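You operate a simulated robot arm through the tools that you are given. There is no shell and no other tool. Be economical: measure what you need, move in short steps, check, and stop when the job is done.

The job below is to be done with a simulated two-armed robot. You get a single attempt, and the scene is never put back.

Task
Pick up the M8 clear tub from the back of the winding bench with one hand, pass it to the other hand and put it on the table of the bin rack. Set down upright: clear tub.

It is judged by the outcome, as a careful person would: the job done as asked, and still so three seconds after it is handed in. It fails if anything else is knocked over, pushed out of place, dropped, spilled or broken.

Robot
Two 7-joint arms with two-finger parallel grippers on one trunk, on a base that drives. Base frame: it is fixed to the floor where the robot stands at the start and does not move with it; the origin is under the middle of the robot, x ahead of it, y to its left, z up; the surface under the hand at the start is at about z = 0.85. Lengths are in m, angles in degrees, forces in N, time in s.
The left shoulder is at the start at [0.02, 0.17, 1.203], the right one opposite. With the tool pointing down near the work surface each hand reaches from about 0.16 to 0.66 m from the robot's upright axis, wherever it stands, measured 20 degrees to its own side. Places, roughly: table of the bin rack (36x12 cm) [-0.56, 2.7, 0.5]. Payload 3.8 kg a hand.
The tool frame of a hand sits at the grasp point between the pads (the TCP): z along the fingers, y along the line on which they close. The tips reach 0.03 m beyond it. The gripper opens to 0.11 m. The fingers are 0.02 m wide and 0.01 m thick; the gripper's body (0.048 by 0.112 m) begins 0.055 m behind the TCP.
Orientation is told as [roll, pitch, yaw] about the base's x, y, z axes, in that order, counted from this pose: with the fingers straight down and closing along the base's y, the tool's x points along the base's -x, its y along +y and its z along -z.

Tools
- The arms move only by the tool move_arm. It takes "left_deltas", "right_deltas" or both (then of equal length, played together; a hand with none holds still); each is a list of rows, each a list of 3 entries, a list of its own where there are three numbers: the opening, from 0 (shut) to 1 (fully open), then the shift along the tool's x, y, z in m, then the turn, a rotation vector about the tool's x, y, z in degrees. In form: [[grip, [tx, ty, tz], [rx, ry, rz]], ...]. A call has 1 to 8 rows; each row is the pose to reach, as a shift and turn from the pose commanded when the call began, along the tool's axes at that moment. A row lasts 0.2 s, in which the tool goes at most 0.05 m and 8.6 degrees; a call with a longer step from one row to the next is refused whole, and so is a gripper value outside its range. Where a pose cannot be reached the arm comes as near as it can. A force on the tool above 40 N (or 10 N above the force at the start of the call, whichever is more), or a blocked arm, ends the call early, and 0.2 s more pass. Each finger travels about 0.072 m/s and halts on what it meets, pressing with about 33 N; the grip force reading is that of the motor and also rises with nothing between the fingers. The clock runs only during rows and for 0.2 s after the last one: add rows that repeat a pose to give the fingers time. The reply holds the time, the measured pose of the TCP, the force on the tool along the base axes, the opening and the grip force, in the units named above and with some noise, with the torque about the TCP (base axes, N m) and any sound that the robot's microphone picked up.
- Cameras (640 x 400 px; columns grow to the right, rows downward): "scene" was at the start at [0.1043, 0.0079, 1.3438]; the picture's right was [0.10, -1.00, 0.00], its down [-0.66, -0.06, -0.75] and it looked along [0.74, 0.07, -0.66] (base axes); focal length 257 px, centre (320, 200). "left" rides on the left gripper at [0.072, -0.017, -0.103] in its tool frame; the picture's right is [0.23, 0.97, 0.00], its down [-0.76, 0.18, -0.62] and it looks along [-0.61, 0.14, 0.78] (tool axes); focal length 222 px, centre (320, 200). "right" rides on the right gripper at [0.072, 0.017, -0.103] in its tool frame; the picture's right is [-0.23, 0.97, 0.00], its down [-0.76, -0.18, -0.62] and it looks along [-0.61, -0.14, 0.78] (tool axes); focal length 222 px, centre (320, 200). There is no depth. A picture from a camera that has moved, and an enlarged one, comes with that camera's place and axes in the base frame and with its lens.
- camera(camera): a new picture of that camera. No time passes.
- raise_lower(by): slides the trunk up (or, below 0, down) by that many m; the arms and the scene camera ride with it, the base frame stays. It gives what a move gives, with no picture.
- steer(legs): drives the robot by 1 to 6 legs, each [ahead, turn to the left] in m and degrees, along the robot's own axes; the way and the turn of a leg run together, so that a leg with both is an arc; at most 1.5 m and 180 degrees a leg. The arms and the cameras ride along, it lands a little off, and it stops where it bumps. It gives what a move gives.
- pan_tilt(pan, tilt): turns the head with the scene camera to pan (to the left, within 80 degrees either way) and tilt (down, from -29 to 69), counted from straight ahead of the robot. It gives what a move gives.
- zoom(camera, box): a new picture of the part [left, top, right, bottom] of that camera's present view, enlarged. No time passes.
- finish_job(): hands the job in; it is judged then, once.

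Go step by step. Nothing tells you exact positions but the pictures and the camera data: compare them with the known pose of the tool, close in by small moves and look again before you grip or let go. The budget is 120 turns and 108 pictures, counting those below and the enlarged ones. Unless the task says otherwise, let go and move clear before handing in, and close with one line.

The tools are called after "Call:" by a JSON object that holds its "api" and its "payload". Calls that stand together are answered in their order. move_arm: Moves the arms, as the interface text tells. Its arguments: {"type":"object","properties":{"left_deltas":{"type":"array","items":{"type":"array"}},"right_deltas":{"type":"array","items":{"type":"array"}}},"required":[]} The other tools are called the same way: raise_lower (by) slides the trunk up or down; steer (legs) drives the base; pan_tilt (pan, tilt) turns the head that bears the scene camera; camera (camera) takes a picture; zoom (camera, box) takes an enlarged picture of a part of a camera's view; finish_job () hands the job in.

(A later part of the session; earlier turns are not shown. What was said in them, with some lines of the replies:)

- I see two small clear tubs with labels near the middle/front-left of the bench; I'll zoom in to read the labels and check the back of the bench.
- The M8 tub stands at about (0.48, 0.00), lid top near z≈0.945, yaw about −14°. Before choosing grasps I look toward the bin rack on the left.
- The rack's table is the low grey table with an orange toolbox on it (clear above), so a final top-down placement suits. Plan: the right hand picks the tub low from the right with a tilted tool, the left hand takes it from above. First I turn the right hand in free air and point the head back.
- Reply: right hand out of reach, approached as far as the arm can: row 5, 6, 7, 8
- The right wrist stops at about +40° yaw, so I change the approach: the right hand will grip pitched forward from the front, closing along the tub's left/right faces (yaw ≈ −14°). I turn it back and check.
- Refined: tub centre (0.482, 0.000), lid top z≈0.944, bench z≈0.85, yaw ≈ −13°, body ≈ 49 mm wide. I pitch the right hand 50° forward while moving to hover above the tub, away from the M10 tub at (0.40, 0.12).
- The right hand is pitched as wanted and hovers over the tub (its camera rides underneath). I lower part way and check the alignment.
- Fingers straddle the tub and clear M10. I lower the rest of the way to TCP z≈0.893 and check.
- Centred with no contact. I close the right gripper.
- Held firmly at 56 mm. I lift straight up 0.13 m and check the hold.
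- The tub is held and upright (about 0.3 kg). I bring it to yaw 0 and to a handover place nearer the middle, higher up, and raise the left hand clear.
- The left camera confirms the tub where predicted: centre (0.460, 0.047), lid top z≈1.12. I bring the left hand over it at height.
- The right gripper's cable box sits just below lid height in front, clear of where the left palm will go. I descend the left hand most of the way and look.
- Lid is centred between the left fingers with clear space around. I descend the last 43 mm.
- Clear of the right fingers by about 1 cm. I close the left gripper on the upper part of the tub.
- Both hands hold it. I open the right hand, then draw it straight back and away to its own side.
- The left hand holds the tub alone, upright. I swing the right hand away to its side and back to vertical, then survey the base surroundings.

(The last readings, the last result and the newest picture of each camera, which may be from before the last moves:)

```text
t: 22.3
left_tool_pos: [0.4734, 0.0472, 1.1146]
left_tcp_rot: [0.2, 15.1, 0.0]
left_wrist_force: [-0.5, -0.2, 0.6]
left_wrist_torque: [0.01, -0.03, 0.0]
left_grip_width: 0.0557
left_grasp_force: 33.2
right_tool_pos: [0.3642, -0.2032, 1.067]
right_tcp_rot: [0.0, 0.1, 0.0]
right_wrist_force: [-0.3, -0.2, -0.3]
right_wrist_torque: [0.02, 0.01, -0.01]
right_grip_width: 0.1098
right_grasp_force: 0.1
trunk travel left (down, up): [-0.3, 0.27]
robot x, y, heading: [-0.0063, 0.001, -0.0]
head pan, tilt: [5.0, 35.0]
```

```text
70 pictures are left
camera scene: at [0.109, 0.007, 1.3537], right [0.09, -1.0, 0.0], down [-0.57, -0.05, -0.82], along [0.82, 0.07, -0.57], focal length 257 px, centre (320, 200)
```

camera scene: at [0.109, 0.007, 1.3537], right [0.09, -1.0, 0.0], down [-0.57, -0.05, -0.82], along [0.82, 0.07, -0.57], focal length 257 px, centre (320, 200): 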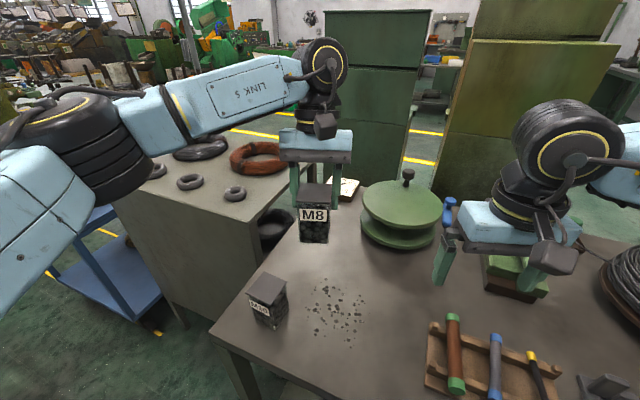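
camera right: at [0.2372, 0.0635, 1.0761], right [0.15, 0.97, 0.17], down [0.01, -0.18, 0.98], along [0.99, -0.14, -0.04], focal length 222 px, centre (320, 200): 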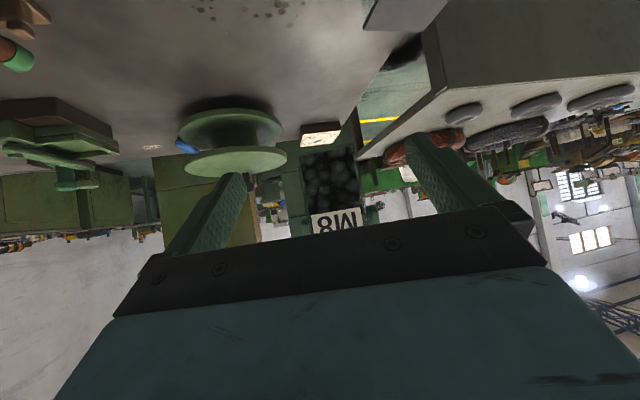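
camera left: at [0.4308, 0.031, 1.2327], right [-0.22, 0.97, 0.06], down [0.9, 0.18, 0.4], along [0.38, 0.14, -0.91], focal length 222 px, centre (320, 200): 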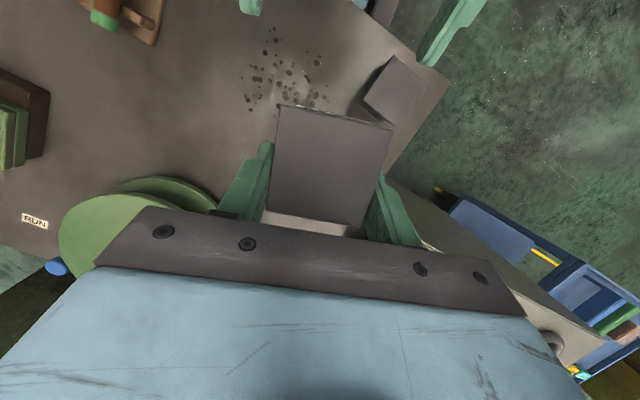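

The handover is done: M8 upright in the left hand, other things undisturbed. I look left at the floor for the driving path.

Call:
{"api": "pan_tilt", "payload": {"pan": 80, "tilt": 45}}

Call:
{"api": "camera", "payload": {"camera": "scene"}}

Call:
{"api": "pan_tilt", "payload": {"pan": -80, "tilt": 40}}

Call:
{"api": "camera", "payload": {"camera": "scene"}}

```text
t: 23.8
left_tool_pos: [0.4741, 0.0477, 1.113]
left_tcp_rot: [0.0, 15.0, 0.0]
left_wrist_force: [-0.4, 0.6, 0.0]
left_wrist_torque: [0.01, -0.03, -0.02]
left_grip_width: 0.0558
left_grasp_force: 33.4
right_tool_pos: [0.3634, -0.2028, 1.0678]
right_tcp_rot: [0.1, -0.1, 0.0]
right_wrist_force: [0.2, -0.4, -0.2]
right_wrist_torque: [0.03, 0.01, 0.02]
right_grip_width: 0.1104
right_grasp_force: 0.0
trunk travel left (down, up): [-0.3, 0.27]
robot x, y, heading: [-0.0043, -0.0028, -0.1]
head pan, tilt: [80.0, 45.0]
```

```text
69 pictures are left
camera scene: at [0.0353, 0.08, 1.339], right [0.98, -0.17, 0.0], down [-0.12, -0.7, -0.71], along [0.12, 0.7, -0.71], focal length 257 px, centre (320, 200)
```

scene: 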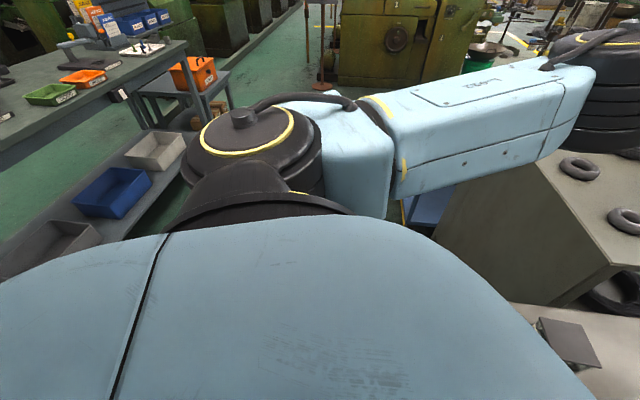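

```text
t: 26.2
left_tool_pos: [0.4742, 0.0475, 1.1135]
left_tcp_rot: [0.0, 15.1, 0.1]
left_wrist_force: [-0.7, 0.1, 0.3]
left_wrist_torque: [0.03, -0.1, 0.0]
left_grip_width: 0.0558
left_grasp_force: 33.2
right_tool_pos: [0.3633, -0.2024, 1.0676]
right_tcp_rot: [-0.1, 0.0, 0.2]
right_wrist_force: [0.4, -0.4, 0.1]
right_wrist_torque: [0.01, -0.01, 0.0]
right_grip_width: 0.11
right_grasp_force: 0.0
trunk travel left (down, up): [-0.3, 0.27]
robot x, y, heading: [-0.0017, 0.0007, -0.2]
head pan, tilt: [-80.0, 40.0]
```

```text
68 pictures are left
camera scene: at [0.0359, -0.0838, 1.3462], right [-0.98, -0.17, 0.0], down [-0.11, 0.63, -0.77], along [0.13, -0.75, -0.64], focal length 257 px, centre (320, 200)
```

scene: 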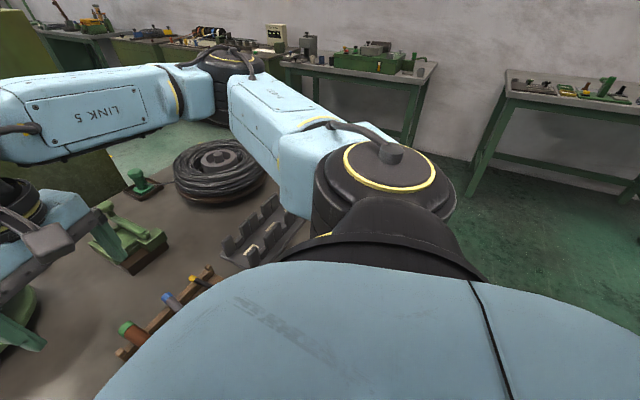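

Behind is free floor and the aisle to the left is about 1.1 m wide; the rack table's aisle side runs roughly from (−0.62, 2.26) to (−0.35, 2.69). I back off and turn left.

Call:
{"api": "steer", "payload": {"legs": [[-0.25, 0], [0, 81]]}}

Call:
{"api": "pan_tilt", "payload": {"pan": 10, "tilt": 25}}

Call:
{"api": "camera", "payload": {"camera": "scene"}}

```text
t: 31.5
left_tool_pos: [-0.223, 0.4744, 1.1135]
left_tcp_rot: [0.0, 15.1, 81.1]
left_wrist_force: [0.6, -0.3, 0.3]
left_wrist_torque: [0.03, -0.05, 0.01]
left_grip_width: 0.0558
left_grasp_force: 33.2
right_tool_pos: [0.0063, 0.328, 1.0672]
right_tcp_rot: [0.0, 0.0, 81.1]
right_wrist_force: [-0.1, -0.2, 0.9]
right_wrist_torque: [-0.03, -0.01, 0.01]
right_grip_width: 0.1102
right_grasp_force: 0.2
trunk travel left (down, up): [-0.3, 0.27]
robot x, y, heading: [-0.2505, -0.0029, 80.9]
head pan, tilt: [-80.0, 40.0]
```

```text
t: 33.2
left_tool_pos: [-0.2245, 0.4754, 1.1142]
left_tcp_rot: [0.0, 15.0, 81.1]
left_wrist_force: [0.2, -0.5, -0.1]
left_wrist_torque: [0.04, 0.04, -0.03]
left_grip_width: 0.0561
left_grasp_force: 32.8
right_tool_pos: [0.0058, 0.3273, 1.0677]
right_tcp_rot: [0.0, 0.0, 81.1]
right_wrist_force: [0.4, -0.6, 0.1]
right_wrist_torque: [-0.02, -0.04, 0.03]
right_grip_width: 0.1101
right_grasp_force: 0.0
trunk travel left (down, up): [-0.3, 0.27]
robot x, y, heading: [-0.2493, -0.0021, 81.1]
head pan, tilt: [10.0, 25.0]
```

```text
67 pictures are left
camera scene: at [-0.2486, 0.1128, 1.3695], right [1.0, 0.02, 0.0], down [0.01, -0.42, -0.91], along [-0.02, 0.91, -0.42], focal length 257 px, centre (320, 200)
```

scene: 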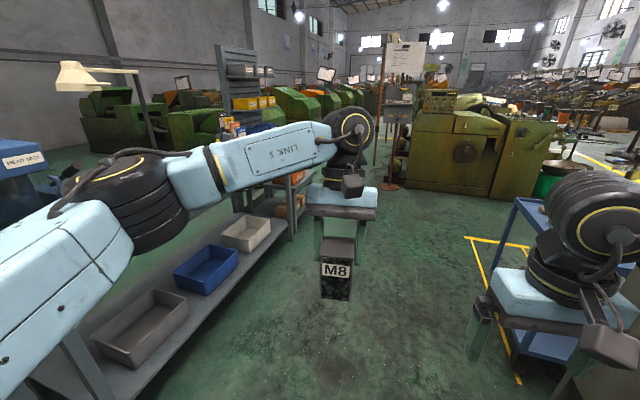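

The aisle ahead is free. I drive 1.2 m along it and look at the rack table.

Call:
{"api": "steer", "payload": {"legs": [[1.2, 0]]}}

Call:
{"api": "pan_tilt", "payload": {"pan": 45, "tilt": 30}}

Call:
{"api": "camera", "payload": {"camera": "scene"}}

```text
t: 39.2
left_tool_pos: [-0.0471, 1.6545, 1.1129]
left_tcp_rot: [0.0, 14.9, 81.6]
left_wrist_force: [0.3, 0.0, 0.6]
left_wrist_torque: [0.04, -0.04, -0.01]
left_grip_width: 0.0558
left_grasp_force: 32.9
right_tool_pos: [0.1824, 1.5075, 1.0672]
right_tcp_rot: [0.0, 0.0, 81.6]
right_wrist_force: [0.0, 0.0, 0.1]
right_wrist_torque: [0.0, 0.01, 0.0]
right_grip_width: 0.1099
right_grasp_force: 0.0
trunk travel left (down, up): [-0.3, 0.27]
robot x, y, heading: [-0.0692, 1.1754, 81.8]
head pan, tilt: [10.0, 25.0]
```

```text
t: 40.2
left_tool_pos: [-0.0478, 1.6533, 1.1135]
left_tcp_rot: [0.0, 15.1, 81.6]
left_wrist_force: [-0.5, 0.7, -0.4]
left_wrist_torque: [0.04, 0.03, -0.04]
left_grip_width: 0.0559
left_grasp_force: 32.4
right_tool_pos: [0.1835, 1.5075, 1.067]
right_tcp_rot: [0.0, 0.1, 81.7]
right_wrist_force: [-0.2, -0.8, 0.6]
right_wrist_torque: [0.01, 0.02, 0.01]
right_grip_width: 0.1102
right_grasp_force: 0.1
trunk travel left (down, up): [-0.3, 0.27]
robot x, y, heading: [-0.0708, 1.1758, 81.3]
head pan, tilt: [45.0, 30.0]
```

```text
66 pictures are left
camera scene: at [-0.1211, 1.2718, 1.3616], right [0.8, 0.6, 0.0], down [0.3, -0.4, -0.87], along [-0.52, 0.7, -0.5], focal length 257 px, centre (320, 200)
```

scene: 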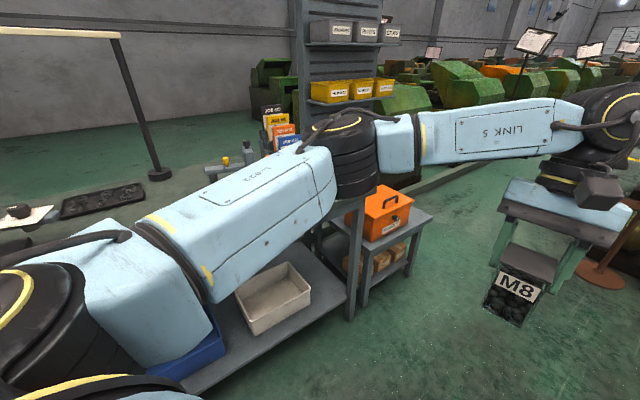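

Call:
{"api": "zoom", "payload": {"camera": "scene", "box": [300, 160, 480, 320]}}

```text
2.50 times, centred on (390, 240) of scene
camera zoom: at [-0.1211, 1.2718, 1.3616], right [0.8, 0.6, 0.0], down [0.3, -0.4, -0.87], along [-0.52, 0.7, -0.5], focal length 641 px, centre (145, 100)
```

zoom: 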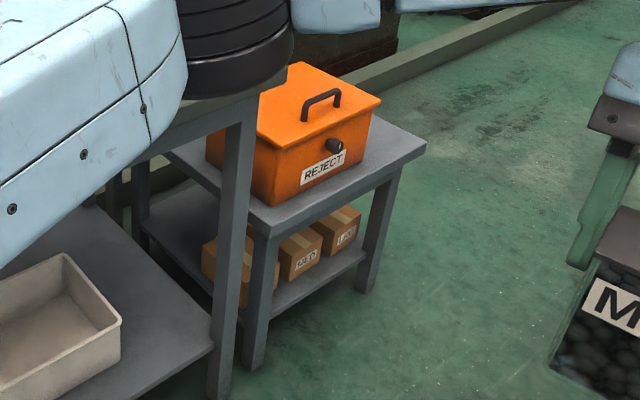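

The REJECT box stands on the low table; the free strip seems to be at its far end, near (−0.53, 2.70). I drive on alongside to look at it from the aisle.

Call:
{"api": "steer", "payload": {"legs": [[1.1, 0]]}}

Call:
{"api": "pan_tilt", "payload": {"pan": 65, "tilt": 35}}

Call:
{"api": "camera", "payload": {"camera": "scene"}}

```text
t: 45.9
left_tool_pos: [0.1109, 2.7385, 1.1148]
left_tcp_rot: [0.1, 15.0, 81.7]
left_wrist_force: [-0.5, -0.5, 0.0]
left_wrist_torque: [0.04, 0.02, 0.01]
left_grip_width: 0.0556
left_grasp_force: 32.8
right_tool_pos: [0.342, 2.5945, 1.066]
right_tcp_rot: [0.1, 0.1, 81.7]
right_wrist_force: [0.3, 1.0, -1.0]
right_wrist_torque: [0.01, -0.03, -0.04]
right_grip_width: 0.1102
right_grasp_force: 0.0
trunk travel left (down, up): [-0.3, 0.27]
robot x, y, heading: [0.0873, 2.262, 81.6]
head pan, tilt: [45.0, 30.0]
```

```text
t: 46.7
left_tool_pos: [0.1103, 2.7381, 1.1134]
left_tcp_rot: [0.0, 15.0, 81.7]
left_wrist_force: [-0.4, -0.1, -0.1]
left_wrist_torque: [0.04, -0.01, 0.02]
left_grip_width: 0.0559
left_grasp_force: 32.8
right_tool_pos: [0.3425, 2.5943, 1.0678]
right_tcp_rot: [-0.1, 0.1, 81.6]
right_wrist_force: [0.3, 0.1, -0.2]
right_wrist_torque: [0.02, 0.0, -0.01]
right_grip_width: 0.1097
right_grasp_force: 0.0
trunk travel left (down, up): [-0.3, 0.27]
robot x, y, heading: [0.0894, 2.2645, 81.5]
head pan, tilt: [65.0, 35.0]
```

```text
64 pictures are left
camera scene: at [0.0186, 2.3326, 1.3538], right [0.55, 0.84, 0.0], down [0.48, -0.32, -0.82], along [-0.68, 0.45, -0.57], focal length 257 px, centre (320, 200)
```

scene: 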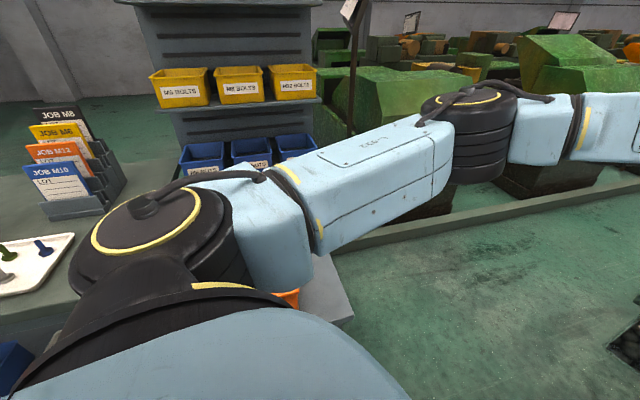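

The arm hides the table. I drive a little further and turn to face the table across the aisle.

Call:
{"api": "steer", "payload": {"legs": [[0.37, 0], [0, 78]]}}

Call:
{"api": "pan_tilt", "payload": {"pan": 0, "tilt": 45}}

Call:
{"api": "camera", "payload": {"camera": "scene"}}

```text
t: 52.4
left_tool_pos: [-0.3171, 2.7502, 1.1139]
left_tcp_rot: [0.1, 15.0, 159.4]
left_wrist_force: [0.4, -0.6, -0.6]
left_wrist_torque: [0.08, 0.01, -0.02]
left_grip_width: 0.0558
left_grasp_force: 33.2
right_tool_pos: [-0.1276, 2.9451, 1.0667]
right_tcp_rot: [0.0, 0.0, 159.4]
right_wrist_force: [-0.6, 0.0, 0.5]
right_wrist_torque: [0.01, 0.0, 0.0]
right_grip_width: 0.11
right_grasp_force: 0.0
trunk travel left (down, up): [-0.3, 0.27]
robot x, y, heading: [0.1435, 2.6299, 159.3]
head pan, tilt: [65.0, 35.0]
```

```text
t: 53.8
left_tool_pos: [-0.318, 2.751, 1.1133]
left_tcp_rot: [0.0, 15.1, 159.3]
left_wrist_force: [0.4, -0.3, 0.1]
left_wrist_torque: [0.02, 0.03, 0.02]
left_grip_width: 0.0561
left_grasp_force: 33.1
right_tool_pos: [-0.126, 2.9456, 1.0684]
right_tcp_rot: [0.0, 0.1, 159.4]
right_wrist_force: [0.5, 0.6, 0.2]
right_wrist_torque: [-0.01, -0.02, -0.01]
right_grip_width: 0.1098
right_grasp_force: 0.0
trunk travel left (down, up): [-0.3, 0.27]
robot x, y, heading: [0.1405, 2.6293, 159.4]
head pan, tilt: [0.0, 45.0]
```

```text
63 pictures are left
camera scene: at [0.0465, 2.664, 1.3389], right [0.35, 0.94, 0.0], down [0.66, -0.25, -0.71], along [-0.66, 0.25, -0.71], focal length 257 px, centre (320, 200)
```

scene: 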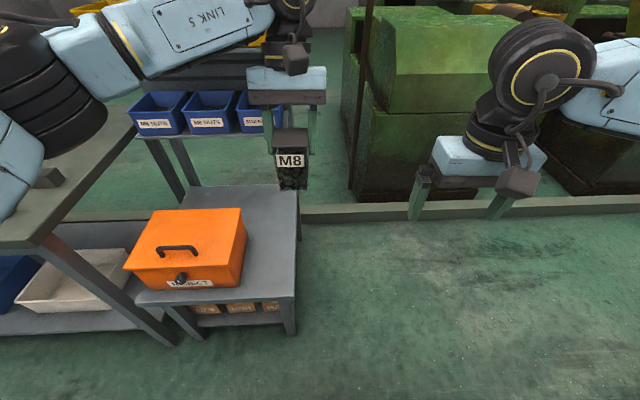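

The table is clear now: the free strip is right of the REJECT box, up to the right edge. I zoom to measure it.

Call:
{"api": "zoom", "payload": {"camera": "scene", "box": [110, 160, 350, 340]}}

```text
2.22 times, centred on (230, 250) of scene
camera zoom: at [0.0465, 2.664, 1.3389], right [0.35, 0.94, 0.0], down [0.66, -0.25, -0.71], along [-0.66, 0.25, -0.71], focal length 570 px, centre (520, 89)
```

zoom: 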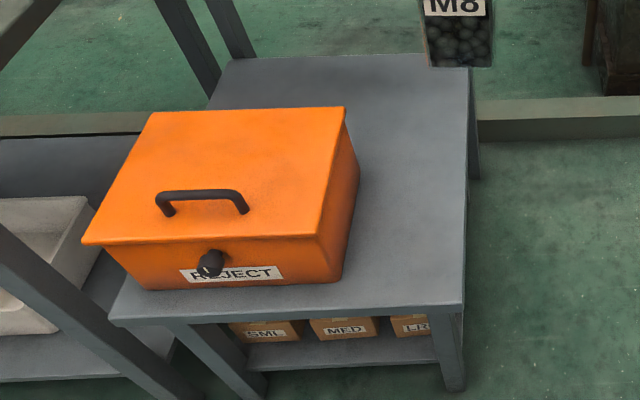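

Strip right of the box: about 0.19 m wide, from 0.48 to 1.0 m ahead of me, 0.09–0.28 m to my left. I edge 0.07 m closer and lower the trunk 0.3 m.

Call:
{"api": "steer", "payload": {"legs": [[0.07, 0]]}}

Call:
{"api": "raise_lower", "payload": {"by": -0.29}}

Call:
{"api": "camera", "payload": {"camera": "scene"}}

Call:
{"api": "camera", "payload": {"camera": "left"}}

```text
t: 54.8
left_tool_pos: [-0.3843, 2.775, 1.1131]
left_tcp_rot: [0.0, 15.0, 159.5]
left_wrist_force: [-0.2, 0.4, -3.4]
left_wrist_torque: [0.0, 0.02, -0.01]
left_grip_width: 0.0557
left_grasp_force: 32.6
right_tool_pos: [-0.1925, 2.9694, 1.0673]
right_tcp_rot: [0.0, 0.1, 159.5]
right_wrist_force: [-0.8, -0.3, 0.1]
right_wrist_torque: [0.01, -0.01, 0.01]
right_grip_width: 0.1098
right_grasp_force: 0.0
trunk travel left (down, up): [-0.3, 0.27]
robot x, y, heading: [0.0744, 2.6529, 159.2]
head pan, tilt: [0.0, 45.0]
```

```text
t: 57.7
left_tool_pos: [-0.3815, 2.7751, 0.8237]
left_tcp_rot: [0.0, 15.0, 159.4]
left_wrist_force: [0.1, 0.8, -2.9]
left_wrist_torque: [0.01, 0.02, -0.01]
left_grip_width: 0.0559
left_grasp_force: 33.3
right_tool_pos: [-0.1902, 2.9694, 0.7775]
right_tcp_rot: [0.0, -0.1, 159.5]
right_wrist_force: [-0.2, 0.1, 0.6]
right_wrist_torque: [-0.01, 0.03, -0.01]
right_grip_width: 0.1098
right_grasp_force: 0.0
trunk travel left (down, up): [-0.01, 0.56]
robot x, y, heading: [0.0782, 2.654, 159.3]
head pan, tilt: [0.0, 45.0]
```

```text
61 pictures are left
camera scene: at [-0.0187, 2.6886, 1.049], right [0.35, 0.94, 0.0], down [0.66, -0.25, -0.71], along [-0.66, 0.25, -0.71], focal length 257 px, centre (320, 200)
```

scene: 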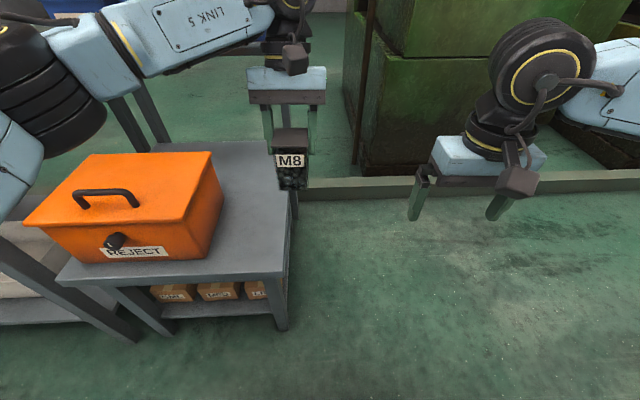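

```text
60 pictures are left
camera left: at [-0.3358, 2.776, 0.9428], right [-0.14, -0.99, 0.06], down [-0.9, 0.15, 0.4], along [-0.41, 0.0, -0.91], focal length 222 px, centre (320, 200)
```

left: 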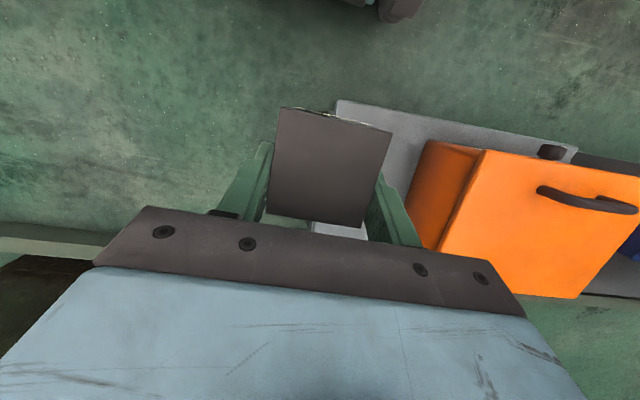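

Everything agrees. I move the tub over the strip (0.54 ahead, 0.18 left) at this height.

Call:
{"api": "move_arm", "payload": {"left_deltas": [[0, [-0.0156, 0.026, -0.0042], [0, 0, 0]], [0, [-0.0313, 0.0524, -0.0084], [0, 0, 0]], [0, [-0.0469, 0.0786, -0.0126], [0, 0, 0]], [0, [-0.0626, 0.105, -0.0168], [0, 0, 0]], [0, [-0.0782, 0.131, -0.021], [0, 0, 0]]]}}

Call:
{"api": "camera", "payload": {"camera": "scene"}}

Call:
{"api": "camera", "payload": {"camera": "left"}}

```text
t: 58.9
left_tool_pos: [-0.5048, 2.6806, 0.8242]
left_tcp_rot: [0.0, 15.0, 159.3]
left_wrist_force: [-0.1, -0.5, -4.4]
left_wrist_torque: [0.0, 0.02, -0.02]
left_grip_width: 0.0557
left_grasp_force: 32.9
right_tool_pos: [-0.1924, 2.9692, 0.7775]
right_tcp_rot: [0.0, -0.1, 159.5]
right_wrist_force: [-0.3, 0.1, -0.1]
right_wrist_torque: [-0.02, 0.01, 0.0]
right_grip_width: 0.1099
right_grasp_force: 0.0
trunk travel left (down, up): [-0.01, 0.56]
robot x, y, heading: [0.077, 2.6522, 159.5]
head pan, tilt: [0.0, 45.0]
```

```text
59 pictures are left
camera scene: at [-0.0188, 2.6886, 1.0489], right [0.35, 0.94, 0.0], down [0.66, -0.25, -0.71], along [-0.66, 0.25, -0.71], focal length 257 px, centre (320, 200)
```

scene: 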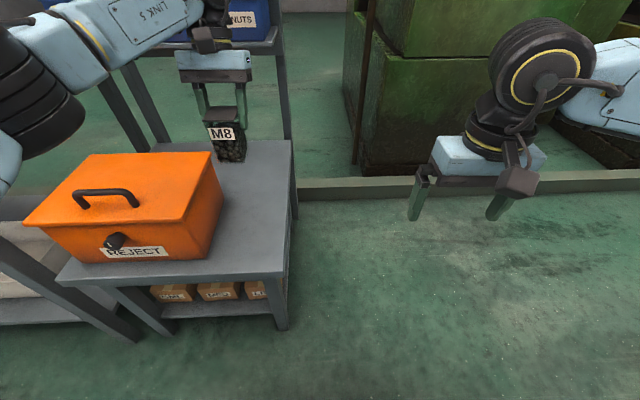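

```text
58 pictures are left
camera left: at [-0.4583, 2.6819, 0.9427], right [-0.14, -0.99, 0.06], down [-0.9, 0.15, 0.4], along [-0.41, 0.0, -0.91], focal length 222 px, centre (320, 200)
```

left: 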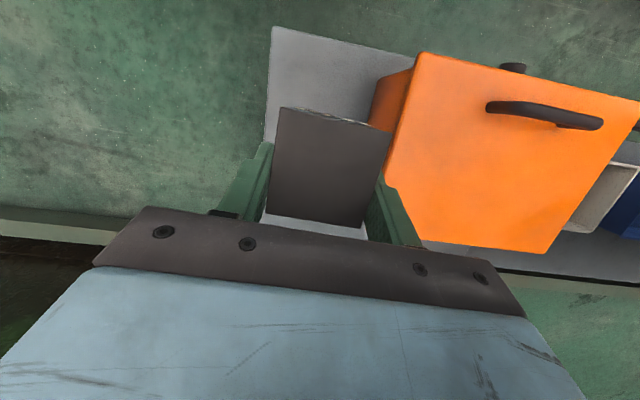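

Clear of the REJECT box by about 9 cm. I lower 0.20 m, leaving about 4 cm to the table.

Call:
{"api": "move_arm", "payload": {"left_deltas": [[0, [-0.0078, 0, 0.029], [0, 0, 0]], [0, [-0.0168, 0, 0.0628], [0, 0, 0]], [0, [-0.0259, 0, 0.0966], [0, 0, 0]], [0, [-0.035, 0, 0.1304], [0, 0, 0]], [0, [-0.044, 0, 0.1642], [0, 0, 0]], [0, [-0.0518, 0, 0.1932], [0, 0, 0]]]}}

Call:
{"api": "camera", "payload": {"camera": "scene"}}

Call:
{"api": "zoom", "payload": {"camera": "scene", "box": [150, 120, 310, 240]}}

```text
t: 60.3
left_tool_pos: [-0.5061, 2.6811, 0.6234]
left_tcp_rot: [0.1, 14.9, 159.4]
left_wrist_force: [-0.1, 0.8, -3.9]
left_wrist_torque: [0.06, 0.05, -0.01]
left_grip_width: 0.0559
left_grasp_force: 33.6
right_tool_pos: [-0.192, 2.9691, 0.7765]
right_tcp_rot: [0.0, 0.1, 159.4]
right_wrist_force: [-0.2, 0.1, 0.6]
right_wrist_torque: [0.01, -0.01, -0.03]
right_grip_width: 0.1101
right_grasp_force: 0.0
trunk travel left (down, up): [-0.01, 0.56]
robot x, y, heading: [0.0756, 2.6532, 159.5]
head pan, tilt: [0.0, 45.0]
```

```text
57 pictures are left
camera scene: at [-0.0189, 2.6886, 1.0489], right [0.35, 0.94, 0.0], down [0.66, -0.25, -0.71], along [-0.66, 0.25, -0.71], focal length 257 px, centre (320, 200)
```

scene: 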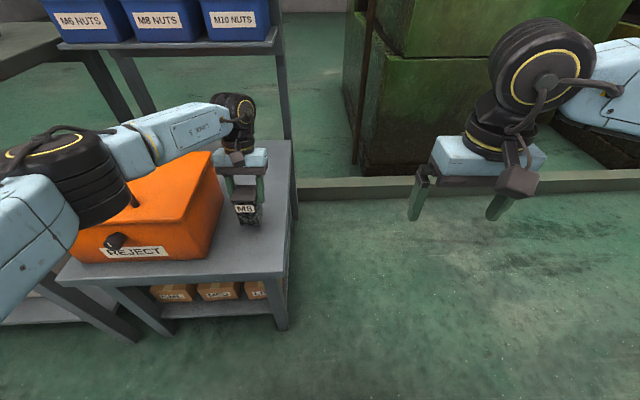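

```text
3.33 times, centred on (230, 180) of scene
camera zoom: at [-0.0189, 2.6886, 1.0489], right [0.35, 0.94, 0.0], down [0.66, -0.25, -0.71], along [-0.66, 0.25, -0.71], focal length 855 px, centre (620, 267)
```

zoom: 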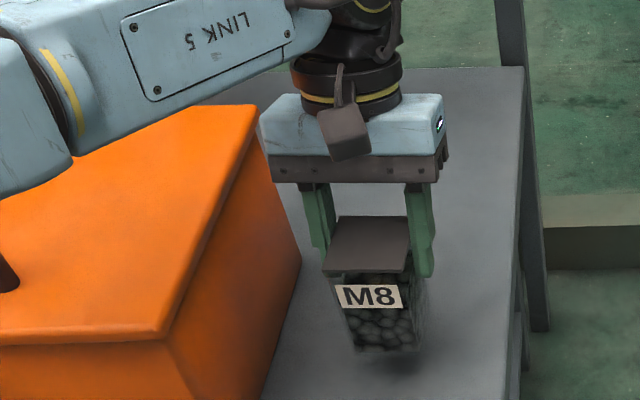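

The tub is about 4 cm above the strip, but the left elbow looks close above the REJECT box; I turn the right hand's camera toward it to see the gap before going lower.

Call:
{"api": "move_arm", "payload": {"right_deltas": [[1, [0, 0, 0], [0, 0, -7.5]], [1, [0, 0, 0], [0, 0, -15]], [1, [0, 0, 0], [0, 0, -22.5]], [1, [0, 0, 0], [0, 0, -30]], [1, [0, 0, 0], [0, 0, -37]]]}}

Call:
{"api": "move_arm", "payload": {"right_deltas": [[1, [0, 0, 0], [0, -8, 0]], [1, [0, 0, 0], [0, -16, 0]], [1, [0, 0, 0], [0, -24, 0]], [1, [0, 0, 0], [0, -32, 0]], [1, [0, 0, 0], [0, -40, 0]]]}}

Call:
{"api": "camera", "payload": {"camera": "right"}}

```text
t: 61.5
left_tool_pos: [-0.5058, 2.681, 0.6229]
left_tcp_rot: [0.1, 14.9, 159.4]
left_wrist_force: [0.5, -0.5, -3.5]
left_wrist_torque: [0.01, 0.0, -0.01]
left_grip_width: 0.0562
left_grasp_force: 33.2
right_tool_pos: [-0.1931, 2.9699, 0.778]
right_tcp_rot: [-0.1, 0.0, -163.3]
right_wrist_force: [0.2, 0.7, 0.3]
right_wrist_torque: [0.02, -0.01, 0.0]
right_grip_width: 0.1098
right_grasp_force: 0.0
trunk travel left (down, up): [-0.01, 0.56]
robot x, y, heading: [0.0787, 2.6524, 159.1]
head pan, tilt: [0.0, 45.0]
```

```text
t: 62.7
left_tool_pos: [-0.5055, 2.6805, 0.6238]
left_tcp_rot: [0.0, 15.1, 159.4]
left_wrist_force: [0.2, 0.1, -3.8]
left_wrist_torque: [0.05, 0.06, 0.0]
left_grip_width: 0.0559
left_grasp_force: 33.3
right_tool_pos: [-0.1926, 2.9702, 0.7774]
right_tcp_rot: [0.1, -40.2, -163.5]
right_wrist_force: [-0.7, 0.6, -0.5]
right_wrist_torque: [0.0, 0.01, 0.01]
right_grip_width: 0.1101
right_grasp_force: 0.0
trunk travel left (down, up): [-0.01, 0.56]
robot x, y, heading: [0.0792, 2.6535, 159.1]
head pan, tilt: [0.0, 45.0]
```

```text
55 pictures are left
camera right: at [-0.0708, 2.988, 0.8071], right [0.11, -0.98, 0.15], down [-0.22, 0.12, 0.97], along [-0.97, -0.14, -0.21], focal length 222 px, centre (320, 200)
```

right: 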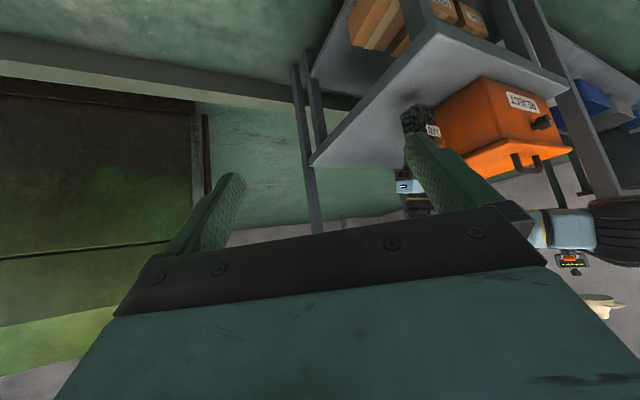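

Call:
{"api": "zoom", "payload": {"camera": "right", "box": [390, 60, 640, 300]}}

```text
1.67 times, centred on (515, 180) of right
camera zoom: at [-0.0708, 2.988, 0.8071], right [0.11, -0.98, 0.15], down [-0.22, 0.12, 0.97], along [-0.97, -0.14, -0.21], focal length 370 px, centre (-5, 233)
```

zoom: 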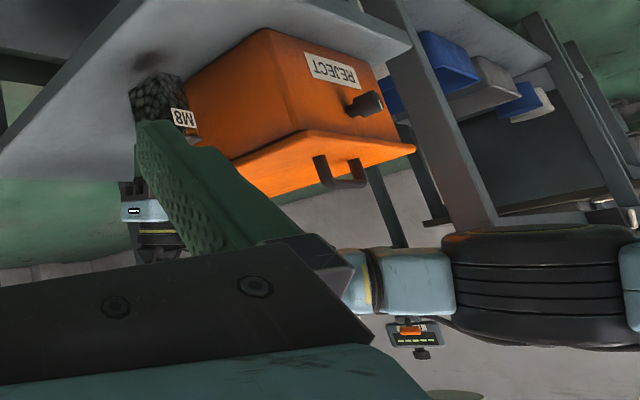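

The elbow and forearm are about 13 cm above the box, so it is safe. I lower 3 cm more and then feel for the table in small steps.

Call:
{"api": "move_arm", "payload": {"left_deltas": [[0, [-0.0026, 0, 0.0097], [0, 0, 0]], [0, [-0.0052, 0, 0.0193], [0, 0, 0]], [0, [-0.0078, 0, 0.029], [0, 0, 0]]]}}

Call:
{"api": "zoom", "payload": {"camera": "right", "box": [390, 60, 490, 160]}}

Call:
{"api": "zoom", "payload": {"camera": "scene", "box": [190, 140, 310, 240]}}

```text
t: 63.5
left_tool_pos: [-0.504, 2.6803, 0.5943]
left_tcp_rot: [0.1, 15.1, 159.4]
left_wrist_force: [0.1, 0.3, -4.6]
left_wrist_torque: [0.02, 0.03, 0.0]
left_grip_width: 0.0555
left_grasp_force: 33.3
right_tool_pos: [-0.1937, 2.9717, 0.7778]
right_tcp_rot: [0.0, -40.0, -163.5]
right_wrist_force: [-0.6, -0.1, -0.3]
right_wrist_torque: [-0.01, 0.0, -0.02]
right_grip_width: 0.1099
right_grasp_force: 0.0
trunk travel left (down, up): [-0.01, 0.56]
robot x, y, heading: [0.0762, 2.6526, 159.3]
head pan, tilt: [0.0, 45.0]
```

```text
4.00 times, centred on (440, 110) of right
camera zoom: at [-0.0708, 2.988, 0.8071], right [0.11, -0.98, 0.15], down [-0.23, 0.12, 0.97], along [-0.97, -0.14, -0.21], focal length 888 px, centre (-160, 560)
```

zoom: 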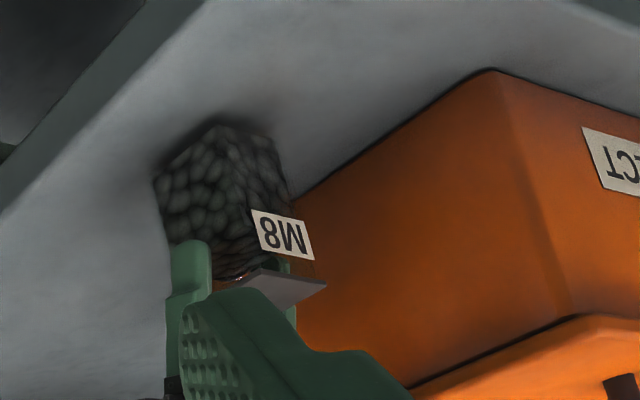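

```text
4.00 times, centred on (250, 190) of scene
camera zoom: at [-0.0188, 2.6886, 1.0489], right [0.35, 0.94, 0.0], down [0.66, -0.25, -0.71], along [-0.66, 0.25, -0.71], focal length 1026 px, centre (600, 240)
```

zoom: 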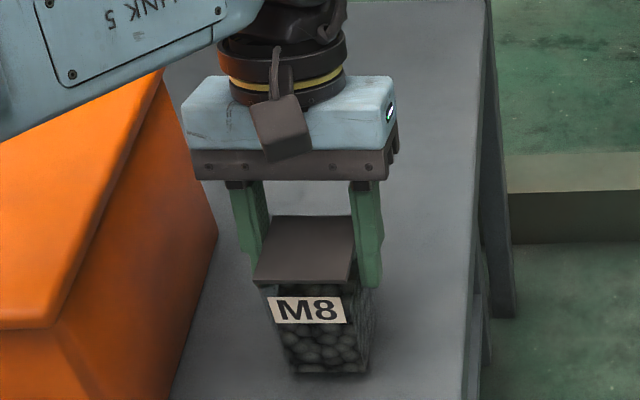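

Nearly touching. I lower in 2.5 mm steps watching the force.

Call:
{"api": "move_arm", "payload": {"left_deltas": [[0, [-0.0006, 0, 0.0024], [0, 0, 0]], [0, [-0.0011, 0, 0.0043], [0, 0, 0]]]}}

```text
t: 64.1
left_tool_pos: [-0.5036, 2.6806, 0.5886]
left_tcp_rot: [0.1, 15.0, 159.4]
left_wrist_force: [-0.5, -0.5, -3.7]
left_wrist_torque: [0.0, 0.05, 0.02]
left_grip_width: 0.0561
left_grasp_force: 32.9
right_tool_pos: [-0.1916, 2.9698, 0.7779]
right_tcp_rot: [0.1, -39.9, -163.6]
right_wrist_force: [-0.6, 1.3, 0.3]
right_wrist_torque: [0.04, -0.01, 0.01]
right_grip_width: 0.1101
right_grasp_force: 0.1
trunk travel left (down, up): [-0.01, 0.56]
robot x, y, heading: [0.0791, 2.6503, 159.4]
head pan, tilt: [0.0, 45.0]
```

Call:
{"api": "move_arm", "payload": {"left_deltas": [[0, [-0.0005, 0, 0.0019], [0, 0, 0]]]}}

Call:
{"api": "zoom", "payload": {"camera": "right", "box": [390, 60, 490, 160]}}

```text
t: 64.5
left_tool_pos: [-0.5042, 2.681, 0.5896]
left_tcp_rot: [0.0, 14.9, 159.4]
left_wrist_force: [-0.6, -0.9, 6.6]
left_wrist_torque: [-0.14, -0.38, -0.09]
left_grip_width: 0.0558
left_grasp_force: 32.3
right_tool_pos: [-0.1914, 2.9697, 0.7767]
right_tcp_rot: [0.0, -40.0, -163.4]
right_wrist_force: [0.2, 1.0, -0.7]
right_wrist_torque: [0.01, -0.02, 0.0]
right_grip_width: 0.11
right_grasp_force: 0.2
trunk travel left (down, up): [-0.01, 0.56]
robot x, y, heading: [0.0807, 2.6524, 159.3]
head pan, tilt: [0.0, 45.0]
```

```text
4.00 times, centred on (440, 110) of right
camera zoom: at [-0.0704, 2.9879, 0.8074], right [0.11, -0.98, 0.15], down [-0.23, 0.12, 0.97], along [-0.97, -0.14, -0.21], focal length 888 px, centre (-160, 560)
```

zoom: 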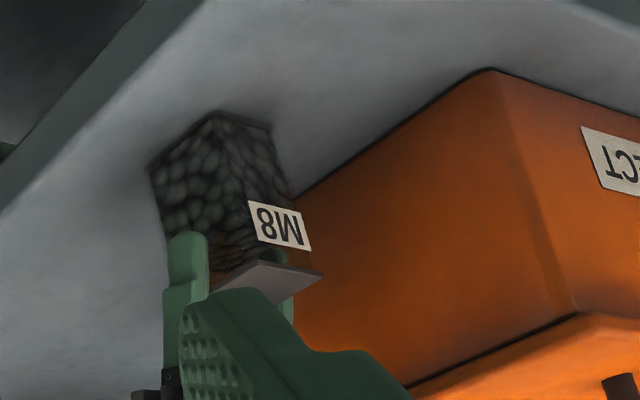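

The tub rests on the table (contact force felt). I open the left hand gently.

Call:
{"api": "move_arm", "payload": {"left_deltas": [[0.6, [0, 0, 0], [0, 0, 0]], [0.7, [0, 0, 0], [0, 0, 0]], [0.85, [0, 0, 0], [0, 0, 0]], [0.95, [0, 0, 0], [0, 0, 0]], [0.95, [0, 0, 0], [0, 0, 0]]]}}

Call:
{"api": "camera", "payload": {"camera": "left"}}

Call:
{"api": "zoom", "payload": {"camera": "scene", "box": [190, 140, 310, 240]}}

```text
t: 65.7
left_tool_pos: [-0.5039, 2.6809, 0.5873]
left_tcp_rot: [0.0, 14.9, 159.4]
left_wrist_force: [-2.4, -0.3, -1.0]
left_wrist_torque: [0.0, 0.03, 0.02]
left_grip_width: 0.1044
left_grasp_force: 0.0
right_tool_pos: [-0.1922, 2.9707, 0.7772]
right_tcp_rot: [-0.1, -40.0, -163.5]
right_wrist_force: [-0.7, 0.8, 0.3]
right_wrist_torque: [0.0, -0.01, 0.02]
right_grip_width: 0.11
right_grasp_force: 0.1
trunk travel left (down, up): [-0.01, 0.56]
robot x, y, heading: [0.0805, 2.6523, 159.4]
head pan, tilt: [0.0, 45.0]
```

```text
50 pictures are left
camera left: at [-0.4576, 2.6817, 0.7065], right [-0.14, -0.99, 0.06], down [-0.9, 0.15, 0.41], along [-0.41, 0.0, -0.91], focal length 222 px, centre (320, 200)
```

left: 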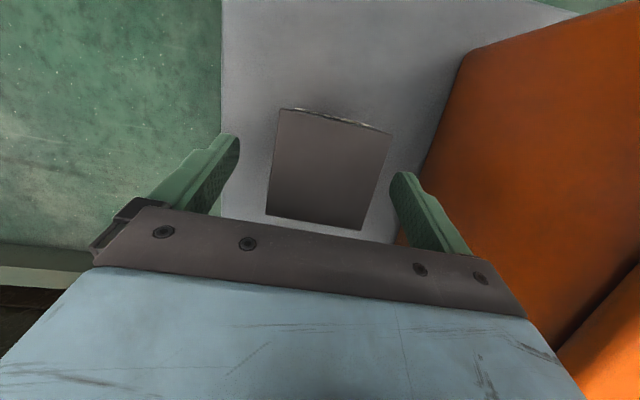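

```text
4.00 times, centred on (250, 190) of scene
camera zoom: at [-0.0185, 2.6886, 1.049], right [0.35, 0.94, 0.0], down [0.66, -0.25, -0.71], along [-0.66, 0.25, -0.71], focal length 1026 px, centre (600, 240)
```

zoom: 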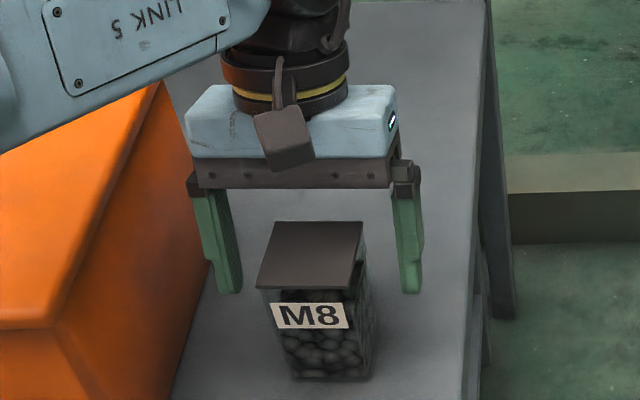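

The tub stands upright and free. I raise the left hand straight up clear of it and check.

Call:
{"api": "move_arm", "payload": {"left_deltas": [[0.95, [0.005, 0, -0.0193], [0, 0, 0]], [0.95, [0.013, 0, -0.0483], [0, 0, 0]], [0.95, [0.0233, 0, -0.087], [0, 0, 0]], [0.95, [0.0337, 0, -0.1256], [0, 0, 0]], [0.95, [0.044, 0, -0.1642], [0, 0, 0]], [0.95, [0.0518, 0, -0.1932], [0, 0, 0]]]}}

Call:
{"api": "camera", "payload": {"camera": "scene"}}

Call:
{"api": "camera", "payload": {"camera": "left"}}

```text
t: 67.1
left_tool_pos: [-0.5046, 2.6805, 0.7873]
left_tcp_rot: [-0.1, 15.0, 159.3]
left_wrist_force: [0.1, 0.1, -0.2]
left_wrist_torque: [0.03, -0.03, 0.01]
left_grip_width: 0.1046
left_grasp_force: 0.0
right_tool_pos: [-0.1917, 2.9709, 0.7769]
right_tcp_rot: [0.0, -39.9, -163.5]
right_wrist_force: [-0.2, -0.8, 0.0]
right_wrist_torque: [-0.01, 0.02, -0.01]
right_grip_width: 0.11
right_grasp_force: 0.0
trunk travel left (down, up): [-0.01, 0.56]
robot x, y, heading: [0.0795, 2.6533, 159.3]
head pan, tilt: [0.0, 45.0]
```

```text
48 pictures are left
camera scene: at [-0.0184, 2.6886, 1.049], right [0.35, 0.94, 0.0], down [0.66, -0.25, -0.71], along [-0.66, 0.25, -0.71], focal length 257 px, centre (320, 200)
```

scene: 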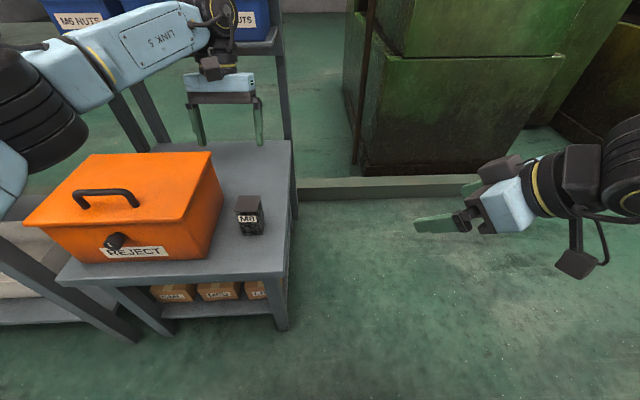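

```text
47 pictures are left
camera left: at [-0.4578, 2.6819, 0.9065], right [-0.14, -0.99, 0.06], down [-0.9, 0.15, 0.4], along [-0.41, 0.0, -0.91], focal length 222 px, centre (320, 200)
```

left: 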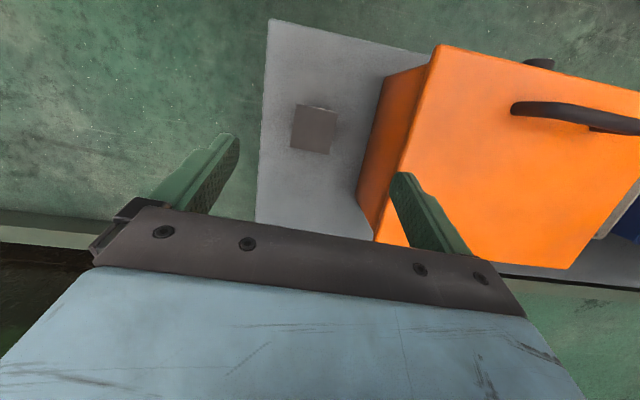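

The M8 tub stands upright on the rack's table beside the untouched REJECT box, both hands are clear, and its place matches the given one, so I hand in.

Call:
{"api": "finish_job", "payload": {}}

```text
The job is handed in.
```

The M8 clear tub was picked up by the right hand, passed to the left, and set down upright on the table of the bin rack. Both hands are clear, and I saw nothing else disturbed.
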